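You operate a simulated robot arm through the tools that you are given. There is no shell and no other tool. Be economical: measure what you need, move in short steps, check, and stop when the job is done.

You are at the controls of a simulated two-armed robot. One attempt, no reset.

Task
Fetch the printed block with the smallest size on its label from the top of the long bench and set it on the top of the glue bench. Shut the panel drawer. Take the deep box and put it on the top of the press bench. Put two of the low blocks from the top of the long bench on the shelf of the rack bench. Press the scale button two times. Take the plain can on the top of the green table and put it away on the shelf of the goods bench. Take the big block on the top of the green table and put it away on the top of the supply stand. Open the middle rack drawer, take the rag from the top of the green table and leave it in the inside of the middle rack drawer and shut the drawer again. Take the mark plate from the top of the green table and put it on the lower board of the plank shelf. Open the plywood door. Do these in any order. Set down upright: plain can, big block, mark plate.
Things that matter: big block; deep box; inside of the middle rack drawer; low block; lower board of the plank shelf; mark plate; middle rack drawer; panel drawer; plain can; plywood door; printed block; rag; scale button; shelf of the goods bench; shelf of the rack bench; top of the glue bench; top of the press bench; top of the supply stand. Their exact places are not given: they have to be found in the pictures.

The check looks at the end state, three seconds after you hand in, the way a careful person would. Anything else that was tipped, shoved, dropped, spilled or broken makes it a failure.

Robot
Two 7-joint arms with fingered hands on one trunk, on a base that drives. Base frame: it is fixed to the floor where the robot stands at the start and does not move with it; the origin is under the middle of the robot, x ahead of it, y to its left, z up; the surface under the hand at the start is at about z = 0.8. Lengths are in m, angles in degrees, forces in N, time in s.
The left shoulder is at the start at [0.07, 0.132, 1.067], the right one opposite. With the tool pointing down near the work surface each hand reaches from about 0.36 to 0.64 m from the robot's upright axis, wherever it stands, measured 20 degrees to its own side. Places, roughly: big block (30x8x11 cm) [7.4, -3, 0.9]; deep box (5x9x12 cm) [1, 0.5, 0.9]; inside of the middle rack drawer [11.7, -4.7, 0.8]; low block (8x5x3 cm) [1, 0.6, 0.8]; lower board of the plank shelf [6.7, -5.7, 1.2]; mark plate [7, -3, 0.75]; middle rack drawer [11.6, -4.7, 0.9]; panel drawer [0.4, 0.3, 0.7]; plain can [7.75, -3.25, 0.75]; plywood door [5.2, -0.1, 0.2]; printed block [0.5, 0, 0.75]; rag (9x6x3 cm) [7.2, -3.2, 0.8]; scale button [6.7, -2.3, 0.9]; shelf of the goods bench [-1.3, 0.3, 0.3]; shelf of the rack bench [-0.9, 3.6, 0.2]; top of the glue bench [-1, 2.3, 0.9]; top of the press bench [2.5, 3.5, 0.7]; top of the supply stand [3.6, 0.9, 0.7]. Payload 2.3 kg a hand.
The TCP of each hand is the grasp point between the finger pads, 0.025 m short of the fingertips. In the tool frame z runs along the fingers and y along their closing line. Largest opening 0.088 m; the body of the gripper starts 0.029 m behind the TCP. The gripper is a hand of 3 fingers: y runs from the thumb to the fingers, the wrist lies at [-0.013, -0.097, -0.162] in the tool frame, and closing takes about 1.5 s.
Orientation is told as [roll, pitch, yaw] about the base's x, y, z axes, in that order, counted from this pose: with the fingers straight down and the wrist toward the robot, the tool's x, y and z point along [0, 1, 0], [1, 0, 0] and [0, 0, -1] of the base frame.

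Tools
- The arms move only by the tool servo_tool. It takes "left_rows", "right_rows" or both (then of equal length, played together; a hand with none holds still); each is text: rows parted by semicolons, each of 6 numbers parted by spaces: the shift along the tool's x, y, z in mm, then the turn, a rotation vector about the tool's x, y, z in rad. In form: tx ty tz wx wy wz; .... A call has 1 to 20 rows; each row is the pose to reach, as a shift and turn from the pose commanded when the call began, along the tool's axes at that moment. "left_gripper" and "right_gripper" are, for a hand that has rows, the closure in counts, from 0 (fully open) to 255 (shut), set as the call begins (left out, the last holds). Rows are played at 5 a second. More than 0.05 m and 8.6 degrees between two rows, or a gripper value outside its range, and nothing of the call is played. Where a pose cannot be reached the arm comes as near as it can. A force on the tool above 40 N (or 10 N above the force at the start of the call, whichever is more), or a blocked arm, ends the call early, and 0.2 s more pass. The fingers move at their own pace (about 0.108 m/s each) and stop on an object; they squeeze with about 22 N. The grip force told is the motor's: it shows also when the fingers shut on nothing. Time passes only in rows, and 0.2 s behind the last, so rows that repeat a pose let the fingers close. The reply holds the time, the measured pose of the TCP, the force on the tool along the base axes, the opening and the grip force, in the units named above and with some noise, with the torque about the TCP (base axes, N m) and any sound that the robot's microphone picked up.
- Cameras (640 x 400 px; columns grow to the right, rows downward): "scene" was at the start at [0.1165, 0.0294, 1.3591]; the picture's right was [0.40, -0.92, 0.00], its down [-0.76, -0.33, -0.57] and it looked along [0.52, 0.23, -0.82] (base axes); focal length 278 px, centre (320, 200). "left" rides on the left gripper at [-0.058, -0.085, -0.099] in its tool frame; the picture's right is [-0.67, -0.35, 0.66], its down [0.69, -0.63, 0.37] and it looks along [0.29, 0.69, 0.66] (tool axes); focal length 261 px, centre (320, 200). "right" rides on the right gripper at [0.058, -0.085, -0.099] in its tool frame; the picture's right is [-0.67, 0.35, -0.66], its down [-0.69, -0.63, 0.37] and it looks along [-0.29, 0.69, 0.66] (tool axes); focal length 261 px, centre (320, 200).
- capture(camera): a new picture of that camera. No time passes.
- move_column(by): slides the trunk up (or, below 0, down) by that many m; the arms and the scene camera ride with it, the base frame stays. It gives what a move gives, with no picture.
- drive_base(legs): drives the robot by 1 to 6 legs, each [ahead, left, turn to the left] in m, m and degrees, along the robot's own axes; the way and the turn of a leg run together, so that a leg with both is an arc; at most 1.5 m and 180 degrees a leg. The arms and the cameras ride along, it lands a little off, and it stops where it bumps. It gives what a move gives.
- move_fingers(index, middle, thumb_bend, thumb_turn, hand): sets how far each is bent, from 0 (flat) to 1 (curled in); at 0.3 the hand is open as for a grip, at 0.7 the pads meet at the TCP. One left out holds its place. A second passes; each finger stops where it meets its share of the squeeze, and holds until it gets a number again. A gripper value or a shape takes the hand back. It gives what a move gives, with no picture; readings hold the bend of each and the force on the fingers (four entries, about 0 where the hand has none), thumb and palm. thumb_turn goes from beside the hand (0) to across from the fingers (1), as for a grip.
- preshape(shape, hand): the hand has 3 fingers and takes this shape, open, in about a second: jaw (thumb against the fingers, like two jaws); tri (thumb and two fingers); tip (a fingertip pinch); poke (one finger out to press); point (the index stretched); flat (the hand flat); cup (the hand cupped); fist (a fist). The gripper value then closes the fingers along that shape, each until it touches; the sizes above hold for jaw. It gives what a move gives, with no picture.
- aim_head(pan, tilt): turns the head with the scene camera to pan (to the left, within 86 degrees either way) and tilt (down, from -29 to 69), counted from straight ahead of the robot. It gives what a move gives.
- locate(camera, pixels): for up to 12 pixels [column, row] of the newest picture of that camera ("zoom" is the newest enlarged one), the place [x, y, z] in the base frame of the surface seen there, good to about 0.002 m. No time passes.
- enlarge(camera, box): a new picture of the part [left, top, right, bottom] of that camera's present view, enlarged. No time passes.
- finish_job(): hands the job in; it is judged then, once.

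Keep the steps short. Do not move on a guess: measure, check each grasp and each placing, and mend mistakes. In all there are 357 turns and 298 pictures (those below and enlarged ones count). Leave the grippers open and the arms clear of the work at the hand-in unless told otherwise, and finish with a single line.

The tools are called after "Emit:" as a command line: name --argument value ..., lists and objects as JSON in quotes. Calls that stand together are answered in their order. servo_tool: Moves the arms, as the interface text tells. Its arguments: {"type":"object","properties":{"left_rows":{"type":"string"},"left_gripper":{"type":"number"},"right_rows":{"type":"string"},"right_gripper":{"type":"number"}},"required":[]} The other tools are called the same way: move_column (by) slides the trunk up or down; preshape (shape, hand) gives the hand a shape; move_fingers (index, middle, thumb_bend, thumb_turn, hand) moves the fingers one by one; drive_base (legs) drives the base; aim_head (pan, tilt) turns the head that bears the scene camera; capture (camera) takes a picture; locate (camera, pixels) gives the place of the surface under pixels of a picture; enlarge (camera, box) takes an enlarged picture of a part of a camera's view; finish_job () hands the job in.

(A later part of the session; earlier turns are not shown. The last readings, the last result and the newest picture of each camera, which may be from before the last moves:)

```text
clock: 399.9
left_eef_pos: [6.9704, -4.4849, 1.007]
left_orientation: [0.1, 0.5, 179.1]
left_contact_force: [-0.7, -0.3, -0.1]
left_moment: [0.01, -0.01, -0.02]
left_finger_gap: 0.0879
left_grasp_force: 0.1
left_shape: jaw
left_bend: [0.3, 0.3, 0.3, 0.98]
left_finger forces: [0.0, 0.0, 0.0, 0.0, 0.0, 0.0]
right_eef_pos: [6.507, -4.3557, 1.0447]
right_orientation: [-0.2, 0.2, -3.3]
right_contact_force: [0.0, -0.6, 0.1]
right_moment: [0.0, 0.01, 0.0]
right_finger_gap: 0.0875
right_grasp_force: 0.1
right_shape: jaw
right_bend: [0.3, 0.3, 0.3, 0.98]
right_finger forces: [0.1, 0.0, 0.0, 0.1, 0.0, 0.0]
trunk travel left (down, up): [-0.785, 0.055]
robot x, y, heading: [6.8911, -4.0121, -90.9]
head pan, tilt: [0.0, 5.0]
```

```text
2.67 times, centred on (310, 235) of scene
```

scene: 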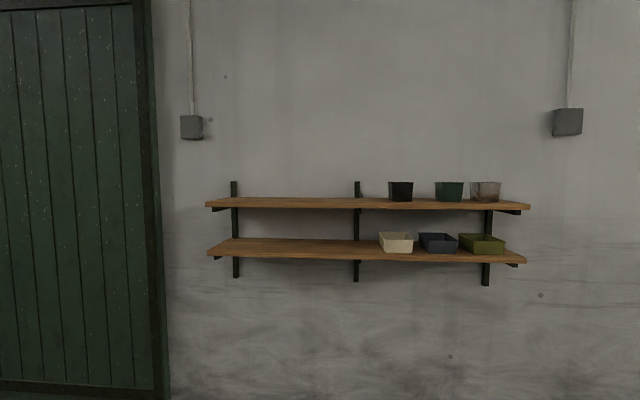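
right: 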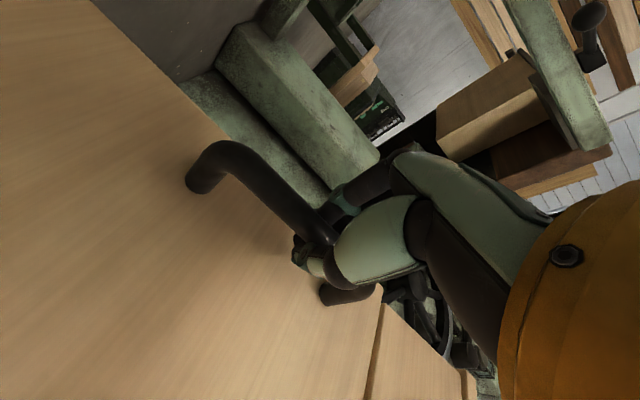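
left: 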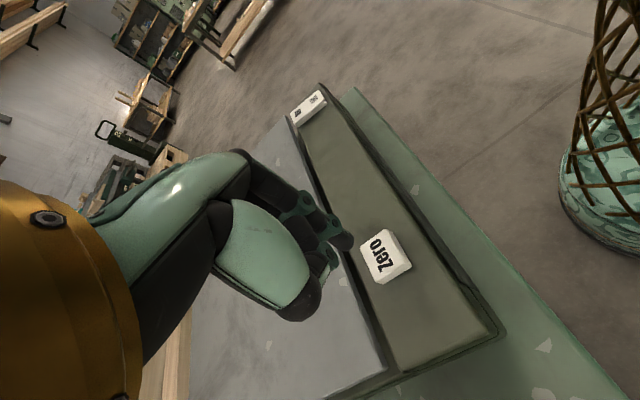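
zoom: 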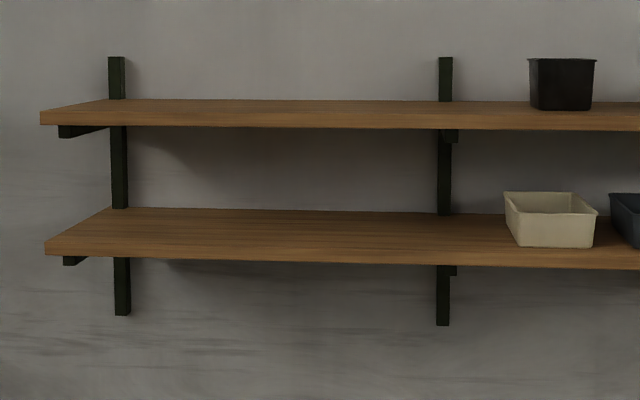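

Lower board: z 1.20, about 0.24 deep, 0.235 m below the upper board; free for x 6.7–7.4. With the wrist toward the robot a downward grasp near the front edge will fit. I'll test the left arm's reach at that height here in free space.

Emit:
move_column --by 0.05

Emit:
servo_tool --left_rows "0 0 -20 0 0 -0.14; 0 0 -40 0 0 -0.28; 0 0 -60 0 0 -0.42; 0 0 -80 0 0 -0.56; 0 0 -100 0 0 -0.7; 0 0 -120 0 0 -0.84; 0 0 -140 0 0 -0.98; 0 0 -160 0 0 -1.12; 0 0 -180 0 0 -1.26; 0 0 -200 0 0 -1.4; 0 0 -200 0 0 -1.54; 0 0 -200 0 0 -1.57; 0 0 -200 0 0 -1.57" --right_rows "0 0 0 0 0 0.14; 0 0 0 0 0 0.28; 0 0 0 0 0 0.42; 0 0 0 0 0 0.56; 0 0 0 0 0 0.7; 0 0 0 0 0 0.84; 0 0 0 0 0 0.98; 0 0 0 0 0 1.12; 0 0 0 0 0 1.26; 0 0 0 0 0 1.4; 0 0 0 0 0 1.5; 0 0 0 0 0 1.53; 0 0 0 0 0 1.53"

Emit:
capture --camera "scene"

```text
clock: 400.8
left_eef_pos: [6.9703, -4.4853, 1.0582]
left_orientation: [0.2, 0.5, 179.1]
left_contact_force: [-0.4, 0.6, -0.3]
left_moment: [-0.02, 0.0, 0.02]
left_finger_gap: 0.0876
left_grasp_force: 0.0
left_shape: jaw
left_bend: [0.3, 0.3, 0.3, 0.98]
left_finger forces: [0.0, 0.0, 0.0, 0.0, 0.0, 0.1]
right_eef_pos: [6.5077, -4.3587, 1.0947]
right_orientation: [-0.3, 0.0, -3.3]
right_contact_force: [-0.6, -0.4, 0.1]
right_moment: [0.01, 0.03, 0.04]
right_finger_gap: 0.0878
right_grasp_force: 0.0
right_shape: jaw
right_bend: [0.3, 0.3, 0.3, 0.98]
right_finger forces: [0.0, 0.1, 0.0, 0.0, 0.0, 0.0]
trunk travel left (down, up): [-0.835, 0.005]
robot x, y, heading: [6.8905, -4.0151, -91.2]
head pan, tilt: [0.0, 5.0]
```

```text
clock: 403.6
left_eef_pos: [6.9694, -4.4844, 1.2592]
left_orientation: [0.5, -0.1, -90.9]
left_contact_force: [-0.4, -0.4, 0.0]
left_moment: [0.0, 0.02, 0.03]
left_finger_gap: 0.0878
left_grasp_force: 0.1
left_shape: jaw
left_bend: [0.3, 0.3, 0.3, 0.98]
left_finger forces: [0.0, 0.0, 0.0, 0.1, 0.0, 0.0]
right_eef_pos: [6.5089, -4.3564, 1.0941]
right_orientation: [-0.1, -0.3, -91.0]
right_contact_force: [0.3, 0.2, 0.1]
right_moment: [0.01, 0.0, 0.02]
right_finger_gap: 0.0874
right_grasp_force: 0.0
right_shape: jaw
right_bend: [0.3, 0.3, 0.3, 0.98]
right_finger forces: [0.0, 0.0, 0.0, 0.0, 0.1, 0.0]
trunk travel left (down, up): [-0.835, 0.005]
robot x, y, heading: [6.892, -4.0072, -91.1]
head pan, tilt: [0.0, 5.0]
```

```text
185 pictures are left
```

scene: 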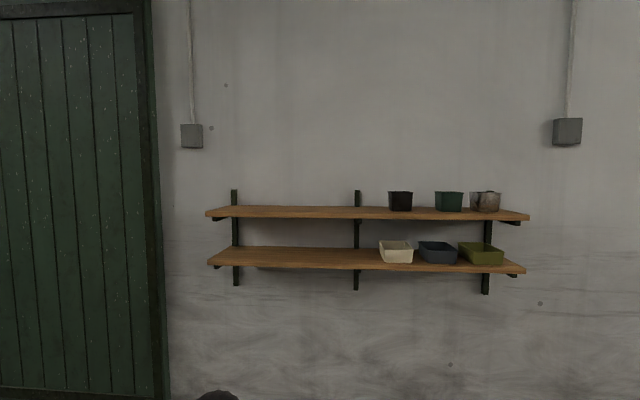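

Reach is fine at z 1.26. Turn back to the table.

Emit:
servo_tool --left_rows "0 0 40 0 0 0; 0 0 80 0 0 0; 0 0 120 0 0 0; 0 0 160 0 0 0"

Emit:
drive_base --legs '[[0, 0, 180], [0.12, -0.19, 0]]'

Emit:
aim_head --pan 0 --tilt 45

Emit:
capture --camera "scene"

```text
clock: 404.6
left_eef_pos: [6.9696, -4.4857, 1.0932]
left_orientation: [0.5, -0.1, -91.0]
left_contact_force: [0.4, -0.4, -0.1]
left_moment: [-0.01, 0.01, 0.02]
left_finger_gap: 0.0879
left_grasp_force: 0.1
left_shape: jaw
left_bend: [0.3, 0.3, 0.3, 0.98]
left_finger forces: [0.0, 0.0, 0.0, 0.1, 0.0, 0.0]
right_eef_pos: [6.5088, -4.3583, 1.0944]
right_orientation: [0.0, -0.3, -91.0]
right_contact_force: [0.3, -1.2, 0.3]
right_moment: [0.01, 0.03, 0.05]
right_finger_gap: 0.0877
right_grasp_force: 0.0
right_shape: jaw
right_bend: [0.3, 0.3, 0.3, 0.98]
right_finger forces: [0.0, 0.0, 0.1, 0.0, 0.1, 0.0]
trunk travel left (down, up): [-0.835, 0.005]
robot x, y, heading: [6.8926, -4.0105, -91.0]
head pan, tilt: [0.0, 5.0]
```

```text
clock: 413.7
left_eef_pos: [6.99, -3.4234, 1.0947]
left_orientation: [0.5, -0.3, 89.9]
left_contact_force: [-0.2, 0.4, -0.5]
left_moment: [0.06, 0.03, -0.02]
left_finger_gap: 0.088
left_grasp_force: 0.0
left_shape: jaw
left_bend: [0.3, 0.3, 0.3, 0.98]
left_finger forces: [0.0, 0.0, 0.1, 0.1, 0.0, 0.1]
right_eef_pos: [7.4563, -3.5455, 1.0957]
right_orientation: [-0.3, -0.5, 89.8]
right_contact_force: [-0.5, 0.2, 0.4]
right_moment: [-0.02, -0.03, 0.0]
right_finger_gap: 0.0876
right_grasp_force: 0.0
right_shape: jaw
right_bend: [0.3, 0.3, 0.3, 0.98]
right_finger forces: [0.1, 0.1, 0.0, 0.1, 0.0, 0.0]
trunk travel left (down, up): [-0.835, 0.005]
robot x, y, heading: [7.0819, -3.8897, 89.8]
head pan, tilt: [0.0, 5.0]
```

```text
clock: 414.8
left_eef_pos: [6.9929, -3.4218, 1.0963]
left_orientation: [0.5, -0.1, 90.0]
left_contact_force: [0.3, 0.1, -0.1]
left_moment: [0.01, -0.03, 0.03]
left_finger_gap: 0.0879
left_grasp_force: 0.1
left_shape: jaw
left_bend: [0.3, 0.3, 0.3, 0.98]
left_finger forces: [0.0, 0.0, 0.0, 0.0, 0.0, 0.1]
right_eef_pos: [7.4585, -3.5439, 1.094]
right_orientation: [-0.1, -0.2, 89.9]
right_contact_force: [0.0, -0.6, -0.7]
right_moment: [0.0, 0.01, 0.01]
right_finger_gap: 0.0876
right_grasp_force: 0.0
right_shape: jaw
right_bend: [0.3, 0.3, 0.3, 0.98]
right_finger forces: [0.0, 0.0, 0.1, 0.0, 0.0, 0.0]
trunk travel left (down, up): [-0.835, 0.005]
robot x, y, heading: [7.0753, -3.8925, 89.8]
head pan, tilt: [0.0, 45.0]
```

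```text
184 pictures are left
```

scene: 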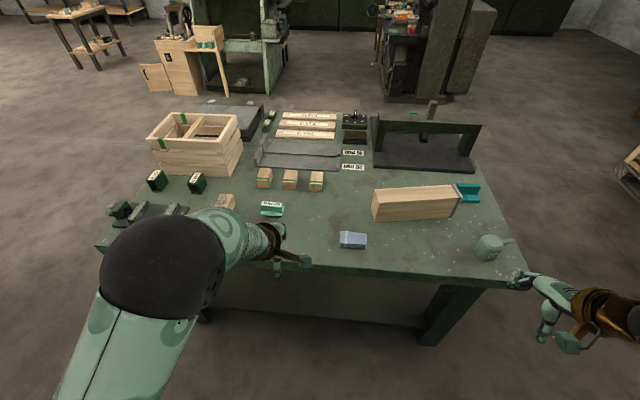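

Measure the plate, the rag and the table's near edge.

Emit:
enlarge --camera "scene" --box '[240, 180, 400, 280]'

Emit:
locate --camera "zoom" --pixels '[[85, 92], [175, 96], [130, 90], [130, 105], [120, 125], [150, 138], [402, 220], [505, 225], [405, 250], [500, 262], [455, 235], [420, 345]]'

```text
4.00 times, centred on (320, 230) of scene
```

zoom: 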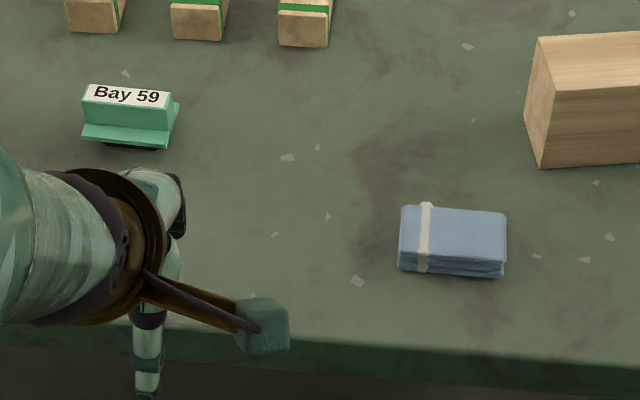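

```text
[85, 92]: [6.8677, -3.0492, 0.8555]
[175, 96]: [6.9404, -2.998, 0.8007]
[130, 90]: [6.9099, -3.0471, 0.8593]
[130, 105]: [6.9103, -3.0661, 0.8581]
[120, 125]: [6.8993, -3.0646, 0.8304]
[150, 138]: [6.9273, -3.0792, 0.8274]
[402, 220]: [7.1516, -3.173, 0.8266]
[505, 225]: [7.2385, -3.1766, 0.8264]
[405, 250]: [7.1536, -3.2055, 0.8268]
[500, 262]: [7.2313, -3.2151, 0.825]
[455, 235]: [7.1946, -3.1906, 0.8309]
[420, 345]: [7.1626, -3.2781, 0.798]
```

Plate's top block: x 6.867–6.946, y -3.043 to -3.068, z 0.83–0.858. Rag centre is about (7.195, -3.19). Drive 0.25 ahead and lower the trunk 0.15.

Emit:
drive_base --legs '[[0.25, 0, 0]]'

Emit:
move_column --by -0.15

Emit:
servo_tool --left_rows "20 25 0 0 0 0; 40 50 0 0 0 0; 60 75 0 0 0 0; 80 95 0 0 0 0; 80 95 0 0 0 0"

Emit:
capture --camera "left"

```text
clock: 416.6
left_eef_pos: [6.9922, -3.1722, 1.0964]
left_orientation: [0.6, -0.1, 90.1]
left_contact_force: [0.0, -0.6, -0.1]
left_moment: [-0.03, 0.0, 0.02]
left_finger_gap: 0.0875
left_grasp_force: 0.1
left_shape: jaw
left_bend: [0.3, 0.3, 0.3, 0.98]
left_finger forces: [0.0, 0.0, 0.0, 0.0, 0.0, 0.0]
right_eef_pos: [7.4587, -3.2935, 1.0944]
right_orientation: [-0.1, -0.5, 90.0]
right_contact_force: [0.7, 0.0, -0.6]
right_moment: [0.04, 0.0, -0.01]
right_finger_gap: 0.0874
right_grasp_force: 0.0
right_shape: jaw
right_bend: [0.3, 0.3, 0.3, 0.98]
right_finger forces: [0.0, 0.1, 0.1, 0.0, 0.0, 0.0]
trunk travel left (down, up): [-0.835, 0.005]
robot x, y, heading: [7.0776, -3.643, 89.9]
head pan, tilt: [0.0, 45.0]
```

```text
clock: 418.3
left_eef_pos: [6.9915, -3.1707, 0.9441]
left_orientation: [0.5, -0.1, 90.1]
left_contact_force: [-0.3, 0.1, 0.6]
left_moment: [0.04, 0.0, 0.01]
left_finger_gap: 0.0878
left_grasp_force: 0.1
left_shape: jaw
left_bend: [0.3, 0.3, 0.3, 0.98]
left_finger forces: [0.1, 0.1, 0.0, 0.0, 0.1, 0.1]
right_eef_pos: [7.4578, -3.2899, 0.9449]
right_orientation: [-0.1, -0.3, 90.0]
right_contact_force: [-1.4, -0.9, 0.5]
right_moment: [0.0, 0.0, 0.01]
right_finger_gap: 0.0879
right_grasp_force: 0.0
right_shape: jaw
right_bend: [0.3, 0.3, 0.3, 0.98]
right_finger forces: [0.0, 0.1, 0.0, 0.0, 0.0, 0.0]
trunk travel left (down, up): [-0.685, 0.155]
robot x, y, heading: [7.0799, -3.6374, 89.9]
head pan, tilt: [0.0, 45.0]
```

```text
clock: 419.5
left_eef_pos: [6.9108, -3.0758, 0.9466]
left_orientation: [0.5, -0.1, 90.0]
left_contact_force: [0.8, -0.4, 0.0]
left_moment: [-0.02, -0.02, 0.02]
left_finger_gap: 0.0879
left_grasp_force: 0.1
left_shape: jaw
left_bend: [0.3, 0.3, 0.3, 0.98]
left_finger forces: [0.1, 0.0, 0.0, 0.1, 0.0, 0.1]
right_eef_pos: [7.4581, -3.2892, 0.9446]
right_orientation: [-0.1, -0.3, 90.0]
right_contact_force: [-0.2, -0.5, -0.1]
right_moment: [-0.01, -0.01, -0.02]
right_finger_gap: 0.0877
right_grasp_force: 0.2
right_shape: jaw
right_bend: [0.3, 0.3, 0.3, 0.98]
right_finger forces: [0.0, 0.0, 0.0, 0.0, 0.0, 0.0]
trunk travel left (down, up): [-0.685, 0.155]
robot x, y, heading: [7.0804, -3.6381, 89.8]
head pan, tilt: [0.0, 45.0]
```

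```text
182 pictures are left
```

left: 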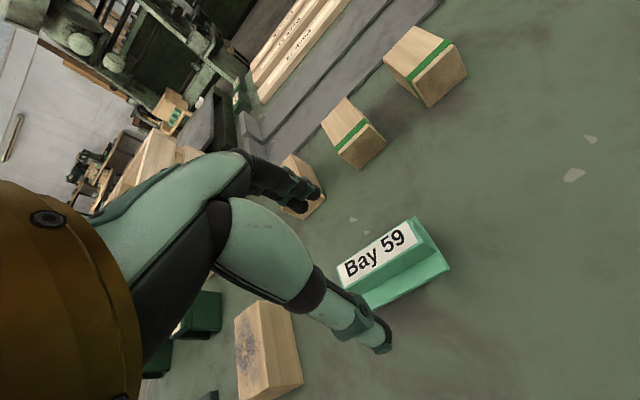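

Emit:
enlarge --camera "left" --box '[300, 190, 480, 330]'

Emit:
locate --camera "left" --pixels '[[340, 263], [408, 222], [345, 280], [412, 238], [375, 250], [430, 245], [444, 262], [375, 300], [370, 240], [425, 220]]'

```text
2.86 times, centred on (390, 260) of left
```

zoom: 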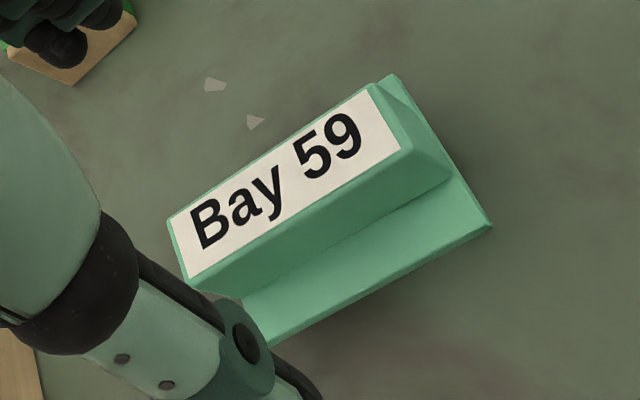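

```text
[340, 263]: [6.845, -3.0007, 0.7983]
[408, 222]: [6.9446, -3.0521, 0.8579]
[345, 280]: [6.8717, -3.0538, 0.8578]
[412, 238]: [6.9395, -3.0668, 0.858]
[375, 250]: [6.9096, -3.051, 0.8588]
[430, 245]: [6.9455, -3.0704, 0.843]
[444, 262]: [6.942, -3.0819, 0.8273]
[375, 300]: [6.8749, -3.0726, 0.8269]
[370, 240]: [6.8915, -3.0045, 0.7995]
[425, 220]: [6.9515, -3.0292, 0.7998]
```

Top block centre is (6.907, -3.057), rotated about -6°. Align and descend to z 0.858.

Emit:
servo_tool --left_rows "4 19 20 0 0 0.1; 4 19 50 0 0 0.1; 4 19 75 0 0 0.1; 4 19 88 0 0 0.1; 4 19 88 0 0 0.1"

Emit:
capture --camera "left"

```text
clock: 420.7
left_eef_pos: [6.9073, -3.0565, 0.858]
left_orientation: [0.5, -0.1, 84.4]
left_contact_force: [0.3, 0.2, 0.5]
left_moment: [0.04, 0.01, 0.0]
left_finger_gap: 0.0882
left_grasp_force: 0.0
left_shape: jaw
left_bend: [0.3, 0.3, 0.3, 0.98]
left_finger forces: [0.0, 0.1, 0.1, 0.0, 0.1, 0.0]
right_eef_pos: [7.4575, -3.2888, 0.9437]
right_orientation: [0.0, -0.2, 90.0]
right_contact_force: [0.3, -0.1, -0.2]
right_moment: [-0.01, 0.0, 0.01]
right_finger_gap: 0.0878
right_grasp_force: 0.1
right_shape: jaw
right_bend: [0.3, 0.3, 0.3, 0.98]
right_finger forces: [0.0, 0.0, 0.0, 0.0, 0.0, 0.0]
trunk travel left (down, up): [-0.685, 0.155]
robot x, y, heading: [7.0749, -3.6365, 90.1]
head pan, tilt: [0.0, 45.0]
```

```text
180 pictures are left
```

left: 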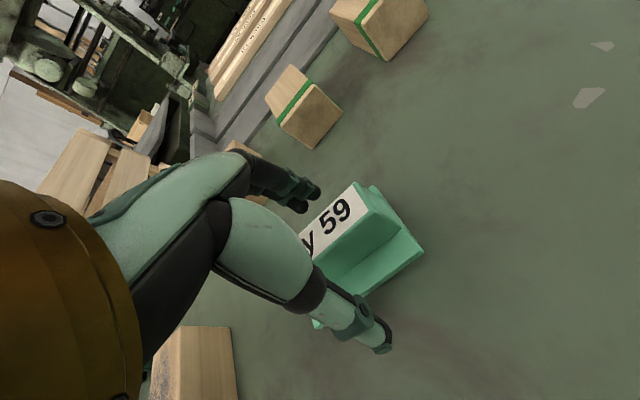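

Straddling. Close and lift slightly.

Emit:
servo_tool --left_rows "0 0 0 0 0 0; 0 0 0 0 0 0; 0 0 0 0 0 0; 0 0 0 0 0 0; 0 0 0 0 0 0; 0 0 0 0 0 0; 0 0 0 0 0 0; 0 0 0 0 0 0" --left_gripper 255

Emit:
servo_tool --left_rows "0 0 -15 0 0 0; 0 0 -50 0 0 0; 0 0 -90 0 0 0; 0 0 -90 0 0 0"

Emit:
capture --camera "left"

```text
clock: 422.5
left_eef_pos: [6.9076, -3.0557, 0.859]
left_orientation: [0.4, 0.0, 84.3]
left_contact_force: [0.0, 0.6, 0.0]
left_moment: [0.02, 0.01, -0.01]
left_finger_gap: 0.0193
left_grasp_force: 21.9
left_shape: jaw
left_bend: [0.73, 0.57, 0.75, 1.0]
left_finger forces: [13.1, 6.9, 0.0, 0.0, 19.3, 0.0]
right_eef_pos: [7.4581, -3.2875, 0.9443]
right_orientation: [-0.1, -0.2, 90.0]
right_contact_force: [0.7, 0.6, -1.4]
right_moment: [0.0, -0.01, 0.0]
right_finger_gap: 0.0875
right_grasp_force: 0.1
right_shape: jaw
right_bend: [0.3, 0.3, 0.3, 0.98]
right_finger forces: [0.0, 0.0, 0.1, 0.1, 0.0, 0.1]
trunk travel left (down, up): [-0.685, 0.155]
robot x, y, heading: [7.0809, -3.641, 90.1]
head pan, tilt: [0.0, 45.0]
```

```text
clock: 423.5
left_eef_pos: [6.9081, -3.0548, 0.9473]
left_orientation: [0.6, 0.2, 84.4]
left_contact_force: [-0.3, -0.2, -2.8]
left_moment: [0.01, 0.01, -0.04]
left_finger_gap: 0.0192
left_grasp_force: 21.7
left_shape: jaw
left_bend: [0.73, 0.57, 0.75, 1.0]
left_finger forces: [13.0, 6.7, 0.0, 0.0, 19.6, 0.1]
right_eef_pos: [7.4585, -3.2877, 0.9436]
right_orientation: [-0.1, -0.2, 90.0]
right_contact_force: [0.5, -0.1, -1.4]
right_moment: [0.01, -0.04, -0.02]
right_finger_gap: 0.0875
right_grasp_force: 0.0
right_shape: jaw
right_bend: [0.3, 0.3, 0.3, 0.98]
right_finger forces: [0.1, 0.0, 0.1, 0.0, 0.0, 0.0]
trunk travel left (down, up): [-0.685, 0.155]
robot x, y, heading: [7.0767, -3.6363, 90.0]
head pan, tilt: [0.0, 45.0]
```

```text
179 pictures are left
```

left: 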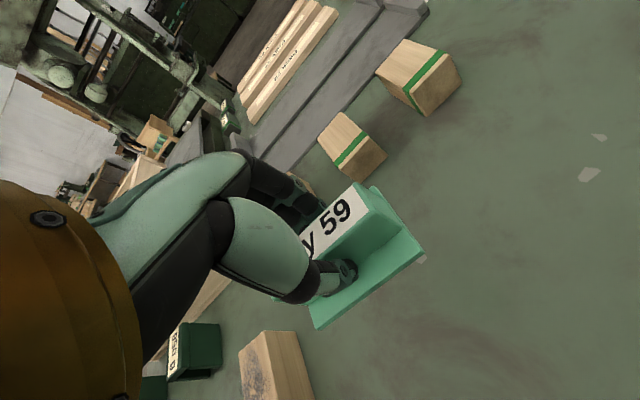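

Plate held. Now the right hand moves over the rag at (7.195, -3.19).

Emit:
servo_tool --right_rows "45 0 0 0 0 0; 90 0 0 0 0 0; 135 15 0 0 0 0; 180 40 0 0 0 0; 222 65 0 0 0 0; 263 90 0 0 0 0.07; 263 98 0 0 0 0.07; 263 98 0 0 0 0.07"

Emit:
capture --camera "right"

```text
refused: row 4 steps farther than a row can; nothing moved
```

```text
178 pictures are left
```

right: 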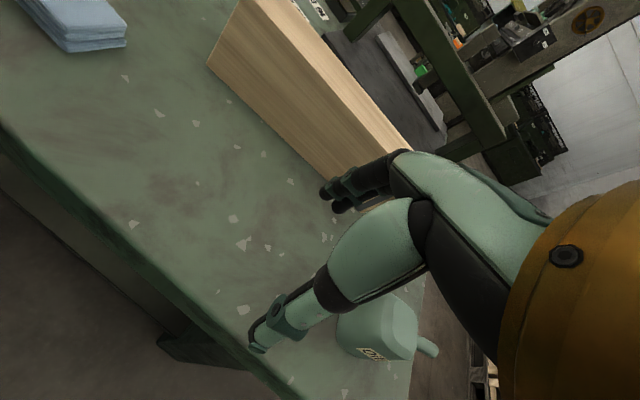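

Emit:
servo_tool --right_rows "40 0 0 0 0 0; 80 0 0 0 0 0; 120 15 0 0 0 0; 160 35 0 0 0 0; 200 55 0 0 0 0; 235 80 0 0 0 0.07; 263 98 0 0 0 0.07; 263 98 0 0 0 0.07"

Emit:
capture --camera "right"

```text
clock: 425.3
left_eef_pos: [6.9076, -3.0565, 0.9474]
left_orientation: [0.6, 0.0, 84.3]
left_contact_force: [0.1, -0.4, -3.3]
left_moment: [0.03, 0.01, 0.02]
left_finger_gap: 0.0194
left_grasp_force: 22.2
left_shape: jaw
left_bend: [0.73, 0.57, 0.75, 1.0]
left_finger forces: [12.9, 6.7, 0.0, 0.0, 19.6, 0.0]
right_eef_pos: [7.3752, -3.3324, 0.9573]
right_orientation: [0.0, -0.3, 86.1]
right_contact_force: [-0.1, -0.2, 0.2]
right_moment: [-0.01, 0.03, -0.02]
right_finger_gap: 0.0876
right_grasp_force: 0.0
right_shape: jaw
right_bend: [0.3, 0.3, 0.3, 0.98]
right_finger forces: [0.0, 0.0, 0.0, 0.1, 0.1, 0.1]
right hand out of reach, approached as far as the arm can: row 1, 2, 3, 4, 5, 6, 7, 8
trunk travel left (down, up): [-0.685, 0.155]
robot x, y, heading: [7.0788, -3.641, 89.8]
head pan, tilt: [0.0, 45.0]
```

```text
177 pictures are left
```

right: 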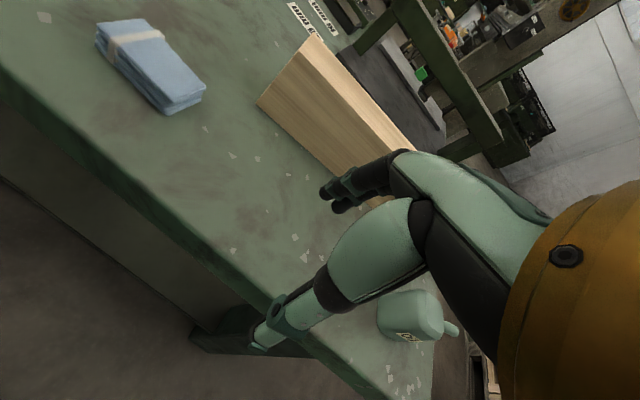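

The straight path was blocked by arm limits. Go forward first, then sideways.

Emit:
servo_tool --right_rows "0 35 0 0 0 0; 0 70 0 0 0 0; 20 100 0 0 0 0; 50 125 0 0 0 0; 90 130 0 0 0 0; 130 130 0 0 0 0; 165 130 0 0 0 0; 189 130 0 0 0 0; 189 130 0 0 0 0"

Emit:
capture --camera "right"

```text
clock: 427.3
left_eef_pos: [6.9075, -3.0538, 0.9483]
left_orientation: [0.5, 0.0, 84.2]
left_contact_force: [-0.3, 0.5, -3.4]
left_moment: [0.01, -0.01, -0.02]
left_finger_gap: 0.0194
left_grasp_force: 22.2
left_shape: jaw
left_bend: [0.73, 0.57, 0.75, 1.0]
left_finger forces: [12.9, 6.7, 0.1, 0.1, 19.5, 0.0]
right_eef_pos: [7.3754, -3.3313, 0.9689]
right_orientation: [0.0, -0.2, 86.0]
right_contact_force: [-1.1, -0.1, 0.5]
right_moment: [0.03, 0.02, 0.03]
right_finger_gap: 0.0878
right_grasp_force: 0.0
right_shape: jaw
right_bend: [0.3, 0.3, 0.3, 0.98]
right_finger forces: [0.0, 0.1, 0.0, 0.1, 0.0, 0.1]
right hand out of reach, approached as far as the arm can: row 1, 2, 3, 4, 5, 6, 7, 8, 9
trunk travel left (down, up): [-0.685, 0.155]
robot x, y, heading: [7.0828, -3.6372, 90.4]
head pan, tilt: [0.0, 45.0]
```

```text
176 pictures are left
```

right: 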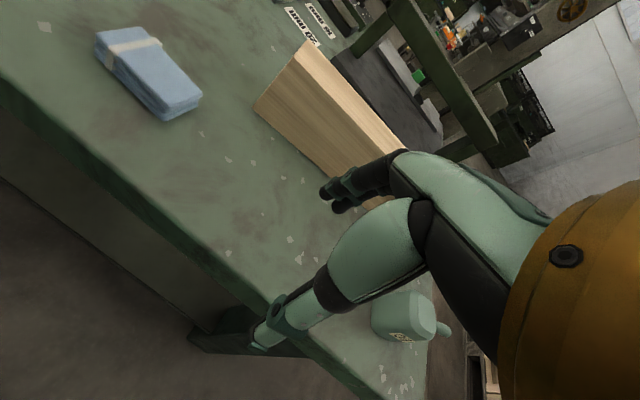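

The right arm is in a cramped joint configuration. I'll rotate the hand outward again while moving forward to free it.

Emit:
servo_tool --right_rows "0 10 -10 0 0 -0.14; 0 20 -20 0 0 -0.28; 0 30 -30 0 0 -0.42; 0 40 -40 0 0 -0.56; 0 50 -40 0 0 -0.7; 0 70 -40 0 0 -0.7; 0 90 -40 0 0 -0.7; 0 90 -40 0 0 -0.7"

Emit:
capture --camera "scene"

```text
clock: 429.1
left_eef_pos: [6.9081, -3.0536, 0.9478]
left_orientation: [0.5, 0.0, 84.3]
left_contact_force: [-0.2, -0.5, -3.0]
left_moment: [-0.02, -0.01, -0.01]
left_finger_gap: 0.0194
left_grasp_force: 22.1
left_shape: jaw
left_bend: [0.73, 0.57, 0.75, 1.0]
left_finger forces: [12.9, 6.7, 0.0, 0.0, 19.6, 0.1]
right_eef_pos: [7.4108, -3.2857, 0.9975]
right_orientation: [-0.3, -0.3, 126.1]
right_contact_force: [0.4, 0.2, -0.1]
right_moment: [0.01, 0.0, -0.01]
right_finger_gap: 0.0878
right_grasp_force: 0.0
right_shape: jaw
right_bend: [0.3, 0.3, 0.3, 0.98]
right_finger forces: [0.1, 0.1, 0.1, 0.1, 0.0, 0.0]
right hand out of reach, approached as far as the arm can: row 2, 3, 4, 5, 6, 7, 8
trunk travel left (down, up): [-0.685, 0.155]
robot x, y, heading: [7.075, -3.6373, 89.9]
head pan, tilt: [0.0, 45.0]
```

```text
175 pictures are left
```

scene: 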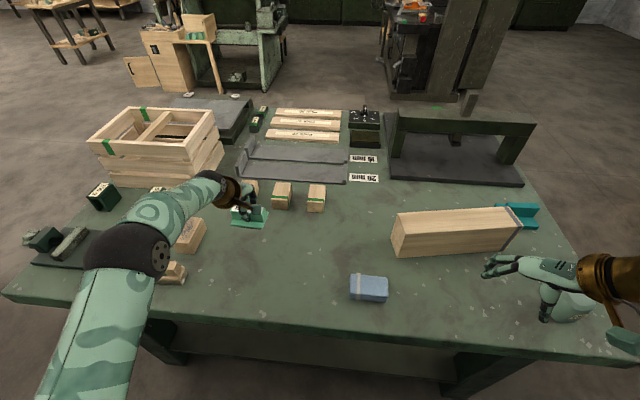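

Try extending the right arm forward and up, then sweep inward.

Emit:
servo_tool --right_rows "-20 27 -20 0 0 0; -40 54 -40 0 0 0; -60 81 -60 0 0 0; -80 108 -80 0 0 0; -100 135 -100 0 0 0; -118 162 -100 0 0 0; -118 162 -100 0 0 0"

Emit:
aim_head --pan -50 --tilt 40

Emit:
capture --camera "scene"

```text
clock: 430.7
left_eef_pos: [6.9077, -3.0544, 0.9489]
left_orientation: [0.5, -0.1, 84.3]
left_contact_force: [0.4, 0.3, -2.9]
left_moment: [0.01, -0.04, 0.0]
left_finger_gap: 0.019
left_grasp_force: 21.9
left_shape: jaw
left_bend: [0.73, 0.57, 0.75, 1.0]
left_finger forces: [12.9, 6.6, 0.1, 0.0, 19.6, 0.1]
right_eef_pos: [7.4435, -3.1585, 1.1047]
right_orientation: [-0.2, -0.3, 126.0]
right_contact_force: [0.4, 0.7, -0.6]
right_moment: [0.04, -0.01, -0.01]
right_finger_gap: 0.0878
right_grasp_force: 0.1
right_shape: jaw
right_bend: [0.3, 0.3, 0.3, 0.98]
right_finger forces: [0.0, 0.1, 0.0, 0.0, 0.0, 0.0]
right hand out of reach, approached as far as the arm can: row 1, 2, 3, 4, 5, 6, 7
trunk travel left (down, up): [-0.685, 0.155]
robot x, y, heading: [7.0775, -3.6407, 90.0]
head pan, tilt: [0.0, 45.0]
```

```text
clock: 431.9
left_eef_pos: [6.9067, -3.0549, 0.9476]
left_orientation: [0.5, 0.0, 84.4]
left_contact_force: [-0.4, 0.0, -3.7]
left_moment: [0.01, -0.01, 0.01]
left_finger_gap: 0.019
left_grasp_force: 22.1
left_shape: jaw
left_bend: [0.73, 0.57, 0.75, 1.0]
left_finger forces: [12.9, 6.7, 0.0, 0.0, 19.6, 0.0]
right_eef_pos: [7.4442, -3.1577, 1.1049]
right_orientation: [-0.2, -0.2, 126.0]
right_contact_force: [1.8, -0.8, 0.3]
right_moment: [-0.01, -0.01, -0.02]
right_finger_gap: 0.0878
right_grasp_force: 0.0
right_shape: jaw
right_bend: [0.3, 0.3, 0.3, 0.98]
right_finger forces: [0.1, 0.0, 0.1, 0.0, 0.1, 0.0]
trunk travel left (down, up): [-0.685, 0.155]
robot x, y, heading: [7.0757, -3.6412, 89.8]
head pan, tilt: [-50.0, 40.0]
```

```text
174 pictures are left
```

scene: 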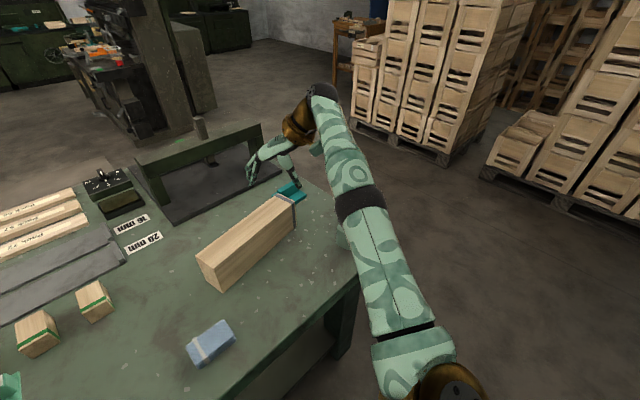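

The arm was simply near its reach limits (too folded before, stretched now). Sweep inward toward the rag at this height while turning the hand back.

Emit:
servo_tool --right_rows "30 16 0 0 0 0.1; 60 32 0 0 0 0.2; 90 49 0 0 0 0.3; 120 66 0 0 0 0.4; 150 82 0 0 0 0.5; 180 99 0 0 0 0.6; 205 113 0 0 0 0.7; 220 121 0 0 0 0.7; 220 121 0 0 0 0.7"

Emit:
capture --camera "scene"

```text
clock: 433.9
left_eef_pos: [6.9075, -3.054, 0.947]
left_orientation: [0.6, 0.0, 84.3]
left_contact_force: [0.0, -0.9, -3.4]
left_moment: [0.01, 0.0, -0.01]
left_finger_gap: 0.0196
left_grasp_force: 22.0
left_shape: jaw
left_bend: [0.73, 0.57, 0.75, 1.0]
left_finger forces: [12.9, 6.7, 0.1, 0.0, 19.7, 0.0]
right_eef_pos: [7.5077, -3.1504, 1.1379]
right_orientation: [-0.1, -0.3, 86.0]
right_contact_force: [0.6, -0.3, -0.6]
right_moment: [0.02, 0.01, 0.01]
right_finger_gap: 0.088
right_grasp_force: 0.1
right_shape: jaw
right_bend: [0.3, 0.3, 0.3, 0.98]
right_finger forces: [0.0, 0.1, 0.1, 0.0, 0.0, 0.1]
right hand out of reach, approached as far as the arm can: row 1, 2, 3, 4, 5, 6, 7, 8, 9
trunk travel left (down, up): [-0.685, 0.155]
robot x, y, heading: [7.0786, -3.6442, 89.7]
head pan, tilt: [-50.0, 40.0]
```

```text
173 pictures are left
```

scene: 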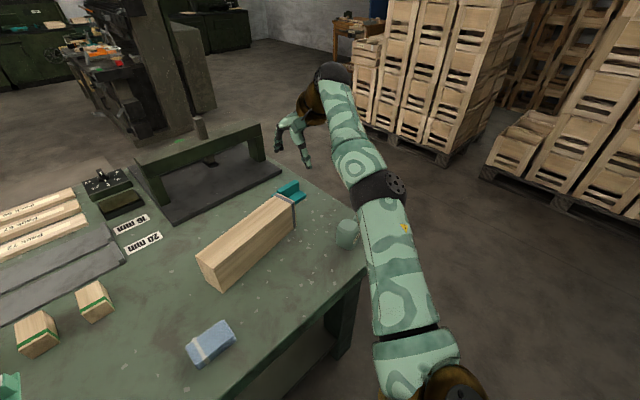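

The right arm's joints have drifted into a limit. I'll back away, and unwind it along the reverse of the door motions in free space.

Emit:
move_column --by 0.12

Emit:
drive_base --legs '[[-0.45, 0, 0]]'

Emit:
servo_tool --right_rows "0 -10 0 0 0 -0.14; 0 -20 0 0 0 -0.28; 0 -30 0 0 0 -0.42; 0 -40 0 0 0 -0.56; 0 -50 0 0 0 -0.7; 0 -60 0 0 0 -0.84; 0 -60 0 0 0 -0.98; 0 -60 0 0 0 -1.12; 0 -60 0 0 0 -1.26; 0 -60 0 0 0 -1.4; 0 -60 0 0 0 -1.5; 0 -60 0 0 0 -1.5"

Emit:
servo_tool --right_rows "0 0 0 0 -0.14 0; 0 0 0 0 -0.28 0; 0 0 0 0 -0.42 0; 0 0 0 0 -0.56 0; 0 0 0 0 -0.7 0; 0 0 0 0 -0.84 0; 0 0 0 0 -0.98 0; 0 0 0 0 -1.12 0; 0 0 0 0 -1.26 0; 0 0 0 0 -1.4 0; 0 0 0 0 -1.5 0; 0 0 0 0 -1.5 0"

Emit:
capture --camera "scene"

```text
clock: 435.4
left_eef_pos: [6.908, -3.0543, 1.0678]
left_orientation: [0.6, 0.0, 84.4]
left_contact_force: [-0.7, -0.5, -3.6]
left_moment: [0.0, -0.03, 0.01]
left_finger_gap: 0.0192
left_grasp_force: 21.8
left_shape: jaw
left_bend: [0.73, 0.57, 0.75, 1.0]
left_finger forces: [12.9, 6.7, 0.1, 0.1, 19.7, 0.0]
right_eef_pos: [7.5079, -3.1505, 1.2572]
right_orientation: [0.0, -0.2, 85.9]
right_contact_force: [-0.1, 0.4, -0.1]
right_moment: [0.0, 0.01, 0.02]
right_finger_gap: 0.088
right_grasp_force: 0.0
right_shape: jaw
right_bend: [0.3, 0.3, 0.3, 0.98]
right_finger forces: [0.1, 0.1, 0.0, 0.0, 0.1, 0.0]
trunk travel left (down, up): [-0.805, 0.035]
robot x, y, heading: [7.0813, -3.6437, 90.1]
head pan, tilt: [-50.0, 40.0]
```

```text
clock: 438.2
left_eef_pos: [6.911, -3.5074, 1.0671]
left_orientation: [0.5, 0.1, 83.8]
left_contact_force: [-0.8, -0.4, -2.9]
left_moment: [-0.02, -0.01, -0.03]
left_finger_gap: 0.0193
left_grasp_force: 22.2
left_shape: jaw
left_bend: [0.73, 0.57, 0.75, 1.0]
left_finger forces: [12.8, 6.7, 0.0, 0.0, 19.6, 0.0]
right_eef_pos: [7.5106, -3.6081, 1.2565]
right_orientation: [-0.1, -0.1, 85.4]
right_contact_force: [0.3, 0.7, -0.4]
right_moment: [-0.01, -0.03, 0.02]
right_finger_gap: 0.088
right_grasp_force: 0.0
right_shape: jaw
right_bend: [0.3, 0.3, 0.3, 0.98]
right_finger forces: [0.0, 0.1, 0.0, 0.1, 0.0, 0.0]
trunk travel left (down, up): [-0.805, 0.035]
robot x, y, heading: [7.0774, -4.0977, 89.5]
head pan, tilt: [-50.0, 40.0]
```

```text
clock: 440.8
left_eef_pos: [6.913, -3.5075, 1.066]
left_orientation: [0.7, 0.0, 83.7]
left_contact_force: [0.1, -0.2, -2.7]
left_moment: [-0.02, 0.01, 0.02]
left_finger_gap: 0.0192
left_grasp_force: 22.4
left_shape: jaw
left_bend: [0.73, 0.57, 0.75, 1.0]
left_finger forces: [13.1, 6.8, 0.0, 0.0, 19.6, 0.1]
right_eef_pos: [7.4601, -3.7305, 1.2246]
right_orientation: [-0.2, 0.0, 171.4]
right_contact_force: [0.3, 0.4, -0.2]
right_moment: [0.01, 0.0, -0.03]
right_finger_gap: 0.088
right_grasp_force: 0.0
right_shape: jaw
right_bend: [0.3, 0.3, 0.3, 0.98]
right_finger forces: [0.0, 0.0, 0.0, 0.1, 0.0, 0.0]
right hand out of reach, approached as far as the arm can: row 2, 3, 4, 5, 6, 7, 8, 9, 10, 11, 12
trunk travel left (down, up): [-0.805, 0.035]
robot x, y, heading: [7.0779, -4.0952, 89.7]
head pan, tilt: [-50.0, 40.0]
```

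```text
clock: 443.4
left_eef_pos: [6.9109, -3.5099, 1.0674]
left_orientation: [0.5, 0.0, 83.9]
left_contact_force: [-0.3, -0.6, -3.2]
left_moment: [-0.03, -0.01, 0.0]
left_finger_gap: 0.0194
left_grasp_force: 22.4
left_shape: jaw
left_bend: [0.73, 0.57, 0.75, 1.0]
left_finger forces: [13.0, 6.7, 0.1, 0.1, 19.5, 0.0]
right_eef_pos: [7.4608, -3.7337, 1.2284]
right_orientation: [-86.3, 0.0, 171.4]
right_contact_force: [-0.2, 0.2, 0.9]
right_moment: [-0.02, 0.01, 0.0]
right_finger_gap: 0.0877
right_grasp_force: 0.0
right_shape: jaw
right_bend: [0.3, 0.3, 0.3, 0.98]
right_finger forces: [0.0, 0.0, 0.0, 0.0, 0.0, 0.0]
trunk travel left (down, up): [-0.805, 0.035]
robot x, y, heading: [7.0737, -4.0974, 89.7]
head pan, tilt: [-50.0, 40.0]
```

```text
172 pictures are left
```

scene: 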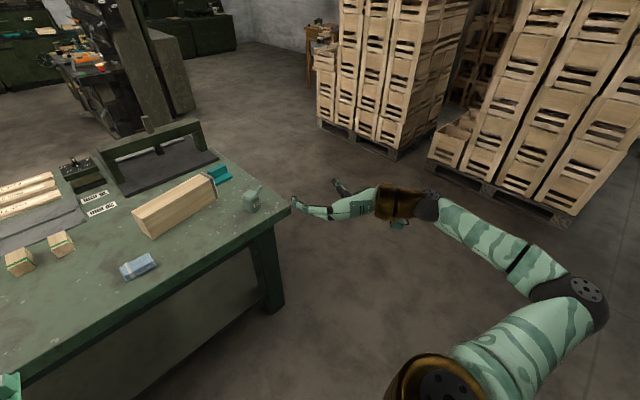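

The hand points forward again. Sweep it to the centre front, as it stood before the door was opened.

Emit:
servo_tool --right_rows "15 32 12 0 0 0; 30 64 24 0 0 0; 45 96 36 0 0 0; 60 128 48 0 0 0; 75 160 60 0 0 0; 90 192 72 0 0 0; 105 224 84 0 0 0; 120 256 96 0 0 0; 135 288 108 0 0 0; 150 320 120 0 0 0; 165 340 130 0 0 0; 165 340 130 0 0 0"

Emit:
capture --camera "scene"

```text
clock: 446.0
left_eef_pos: [6.9105, -3.5097, 1.0682]
left_orientation: [0.5, 0.1, 83.7]
left_contact_force: [0.3, -0.2, -2.3]
left_moment: [0.01, -0.01, 0.0]
left_finger_gap: 0.0191
left_grasp_force: 22.0
left_shape: jaw
left_bend: [0.73, 0.57, 0.75, 1.0]
left_finger forces: [12.9, 6.7, 0.0, 0.0, 19.6, 0.1]
right_eef_pos: [7.2209, -3.6979, 1.0231]
right_orientation: [-86.3, 0.0, 171.4]
right_contact_force: [-0.7, 0.4, -0.3]
right_moment: [0.0, 0.01, 0.03]
right_finger_gap: 0.0879
right_grasp_force: 0.1
right_shape: jaw
right_bend: [0.3, 0.3, 0.3, 0.98]
right_finger forces: [0.0, 0.1, 0.0, 0.0, 0.0, 0.0]
right hand out of reach, approached as far as the arm can: row 6, 7, 8, 9, 10, 11, 12
trunk travel left (down, up): [-0.805, 0.035]
robot x, y, heading: [7.0724, -4.0967, 89.7]
head pan, tilt: [-50.0, 40.0]
```

```text
171 pictures are left
```

scene: 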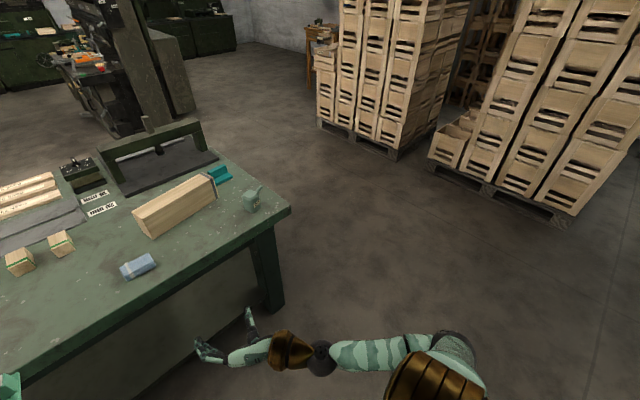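

Now extend forward.

Emit:
servo_tool --right_rows "0 0 30 0 0 0; 0 0 60 0 0 0; 0 0 90 0 0 0; 0 0 120 0 0 0; 0 0 150 0 0 0; 0 30 150 0 0 0; 0 60 150 0 0 0; 0 60 150 0 0 0"

Emit:
capture --camera "scene"

```text
clock: 447.8
left_eef_pos: [6.9117, -3.5092, 1.0678]
left_orientation: [0.5, 0.1, 83.7]
left_contact_force: [0.4, -0.1, -3.4]
left_moment: [0.02, -0.01, -0.01]
left_finger_gap: 0.0193
left_grasp_force: 22.3
left_shape: jaw
left_bend: [0.73, 0.57, 0.75, 1.0]
left_finger forces: [13.0, 6.7, 0.1, 0.0, 19.6, 0.0]
right_eef_pos: [7.2423, -3.6685, 1.0159]
right_orientation: [-86.1, 0.0, 171.4]
right_contact_force: [0.1, 0.1, 0.2]
right_moment: [0.0, 0.0, -0.02]
right_finger_gap: 0.0879
right_grasp_force: 0.1
right_shape: jaw
right_bend: [0.3, 0.3, 0.3, 0.98]
right_finger forces: [0.0, 0.1, 0.0, 0.0, 0.0, 0.0]
right hand out of reach, approached as far as the arm can: row 1, 2, 3, 4, 5, 6, 7, 8
trunk travel left (down, up): [-0.805, 0.035]
robot x, y, heading: [7.0741, -4.0983, 89.5]
head pan, tilt: [-50.0, 40.0]
```

```text
170 pictures are left
```

scene: 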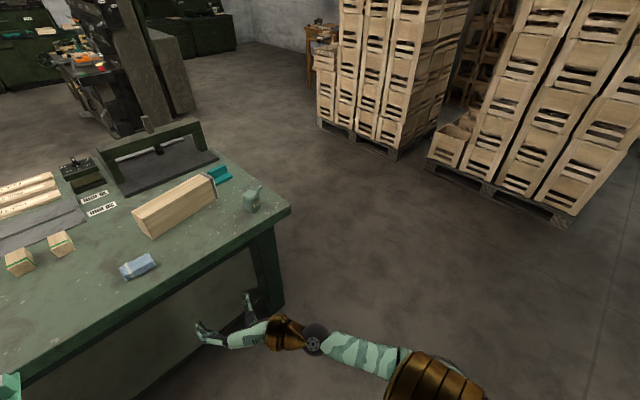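

Try turning back to pointing down here, wrist to the right.

Emit:
servo_tool --right_rows "0 0 0 0 0.14 0; 0 0 0 0 0.28 0; 0 0 0 0 0.42 0; 0 0 0 0 0.56 0; 0 0 0 0 0.7 0; 0 0 0 0 0.84 0; 0 0 0 0 0.98 0; 0 0 0 0 1.12 0; 0 0 0 0 1.26 0; 0 0 0 0 1.4 0; 0 0 0 0 1.5 0; 0 0 0 0 1.5 0"

Emit:
servo_tool --right_rows "-30 0 0 0 0 0; -60 0 0 0 0 0; -90 20 0 0 0 0; -100 40 0 0 0 0; -100 60 0 0 0 0; -100 80 0 0 0 0; -100 80 0 0 0 0"

Emit:
capture --camera "scene"

```text
clock: 450.4
left_eef_pos: [6.9123, -3.5083, 1.0668]
left_orientation: [0.5, 0.1, 83.8]
left_contact_force: [-0.4, -0.6, -3.2]
left_moment: [-0.02, -0.01, -0.01]
left_finger_gap: 0.0192
left_grasp_force: 21.5
left_shape: jaw
left_bend: [0.73, 0.57, 0.75, 1.0]
left_finger forces: [13.0, 6.8, 0.1, 0.0, 19.7, 0.0]
right_eef_pos: [7.3013, -3.8152, 0.9704]
right_orientation: [-4.2, 0.4, 171.0]
right_contact_force: [0.4, 0.0, 0.2]
right_moment: [-0.02, 0.02, -0.01]
right_finger_gap: 0.0879
right_grasp_force: 0.1
right_shape: jaw
right_bend: [0.3, 0.3, 0.3, 0.98]
right_finger forces: [0.0, 0.0, 0.0, 0.1, 0.0, 0.0]
right hand out of reach, approached as far as the arm can: row 2, 3, 4, 5, 6, 7, 8, 9, 10, 11, 12
trunk travel left (down, up): [-0.805, 0.035]
robot x, y, heading: [7.0783, -4.0951, 89.5]
head pan, tilt: [-50.0, 40.0]
```

```text
clock: 452.0
left_eef_pos: [6.9113, -3.5088, 1.0682]
left_orientation: [0.4, 0.0, 83.7]
left_contact_force: [-0.7, -0.3, -3.5]
left_moment: [-0.02, -0.03, -0.01]
left_finger_gap: 0.0195
left_grasp_force: 21.6
left_shape: jaw
left_bend: [0.73, 0.57, 0.75, 1.0]
left_finger forces: [13.0, 6.6, 0.0, 0.1, 19.7, 0.0]
right_eef_pos: [7.3071, -3.8081, 0.968]
right_orientation: [-4.4, 0.5, 171.1]
right_contact_force: [0.4, -0.1, -0.7]
right_moment: [-0.03, -0.04, 0.01]
right_finger_gap: 0.088
right_grasp_force: 0.0
right_shape: jaw
right_bend: [0.3, 0.3, 0.3, 0.98]
right_finger forces: [0.0, 0.0, 0.0, 0.0, 0.0, 0.0]
right hand out of reach, approached as far as the arm can: row 1, 2, 3, 4, 5, 6, 7
trunk travel left (down, up): [-0.805, 0.035]
robot x, y, heading: [7.074, -4.0942, 89.4]
head pan, tilt: [-50.0, 40.0]
```

```text
169 pictures are left
```

scene: 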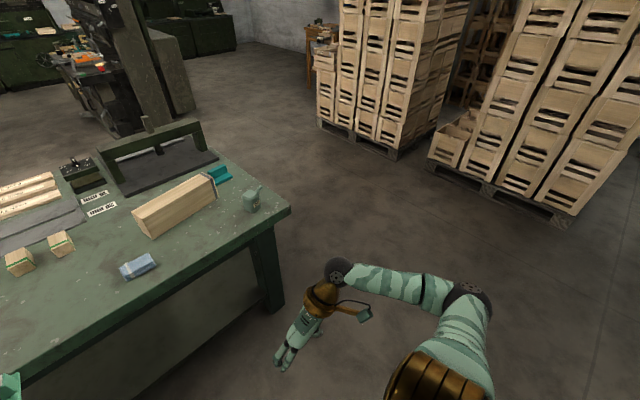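

I see the cause: my unreached targets accumulated in the commanded pose (by my count it is now near (6.35, -2.86, 1.04), far from the hand). I'll walk the command back to a comfortable place in front of the right shoulder.

Emit:
servo_tool --right_rows "27 -40 0 0 0 0; 54 -79 0 0 0 0; 82 -119 0 0 0 0; 109 -158 0 0 0 0; 136 -198 0 0 0 0; 163 -238 0 0 0 0; 190 -277 0 0 0 0; 218 -317 0 0 0 0; 245 -356 0 0 0 0; 272 -396 0 0 0 0; 299 -436 0 0 0 0; 326 -475 0 0 0 0; 354 -515 0 0 0 0; 381 -554 0 0 0 0; 408 -594 0 0 0 0; 435 -634 0 0 0 0; 462 -673 0 0 0 0; 490 -713 0 0 0 0; 517 -752 0 0 0 0; 544 -792 0 0 0 0"

```text
clock: 456.2
left_eef_pos: [6.9094, -3.5098, 1.0681]
left_orientation: [0.5, 0.0, 83.8]
left_contact_force: [-0.8, -0.4, -3.5]
left_moment: [-0.03, -0.03, 0.01]
left_finger_gap: 0.019
left_grasp_force: 21.8
left_shape: jaw
left_bend: [0.73, 0.57, 0.75, 1.0]
left_finger forces: [13.1, 6.7, 0.0, 0.1, 19.6, 0.0]
right_eef_pos: [7.5669, -4.162, 0.9983]
right_orientation: [-4.5, 0.5, 171.1]
right_contact_force: [0.0, -0.2, 0.0]
right_moment: [-0.01, 0.0, 0.06]
right_finger_gap: 0.0879
right_grasp_force: 0.1
right_shape: jaw
right_bend: [0.3, 0.3, 0.3, 0.98]
right_finger forces: [0.1, 0.0, 0.0, 0.0, 0.0, 0.0]
right hand out of reach, approached as far as the arm can: row 9, 10, 11, 12, 13, 14, 15, 16, 17, 18, 19, 20
trunk travel left (down, up): [-0.805, 0.035]
robot x, y, heading: [7.0744, -4.0971, 89.3]
head pan, tilt: [-50.0, 40.0]
```

So the command does follow the reached pose, and it is a real joint trap. From this side position, swing the arm forward in a wide arc.

Emit:
servo_tool --right_rows "-42 15 0 0 0 0; -84 25 0 0 0 0; -126 35 0 0 0 0; -168 50 0 0 0 0; -210 65 0 0 0 0; -250 85 0 0 0 0; -290 110 0 0 0 0; -330 135 0 0 0 0; -370 161 0 0 0 0; -370 161 0 0 0 0"

Emit:
capture --camera "scene"

```text
clock: 458.4
left_eef_pos: [6.9114, -3.5097, 1.0664]
left_orientation: [0.5, 0.0, 83.9]
left_contact_force: [-0.4, -0.8, -3.2]
left_moment: [0.03, -0.03, 0.03]
left_finger_gap: 0.0195
left_grasp_force: 22.1
left_shape: jaw
left_bend: [0.73, 0.57, 0.75, 1.0]
left_finger forces: [13.0, 6.7, 0.0, 0.1, 19.7, 0.0]
right_eef_pos: [7.4735, -3.7705, 1.027]
right_orientation: [-4.5, 0.5, 171.2]
right_contact_force: [-0.3, 0.8, 0.6]
right_moment: [0.0, -0.03, 0.02]
right_finger_gap: 0.0877
right_grasp_force: 0.1
right_shape: jaw
right_bend: [0.3, 0.3, 0.3, 0.98]
right_finger forces: [0.0, 0.0, 0.0, 0.0, 0.0, 0.0]
trunk travel left (down, up): [-0.805, 0.035]
robot x, y, heading: [7.0779, -4.0986, 89.5]
head pan, tilt: [-50.0, 40.0]
```

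```text
168 pictures are left
```

scene: 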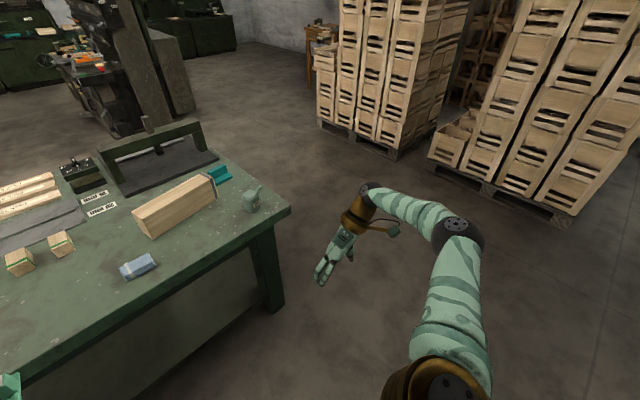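

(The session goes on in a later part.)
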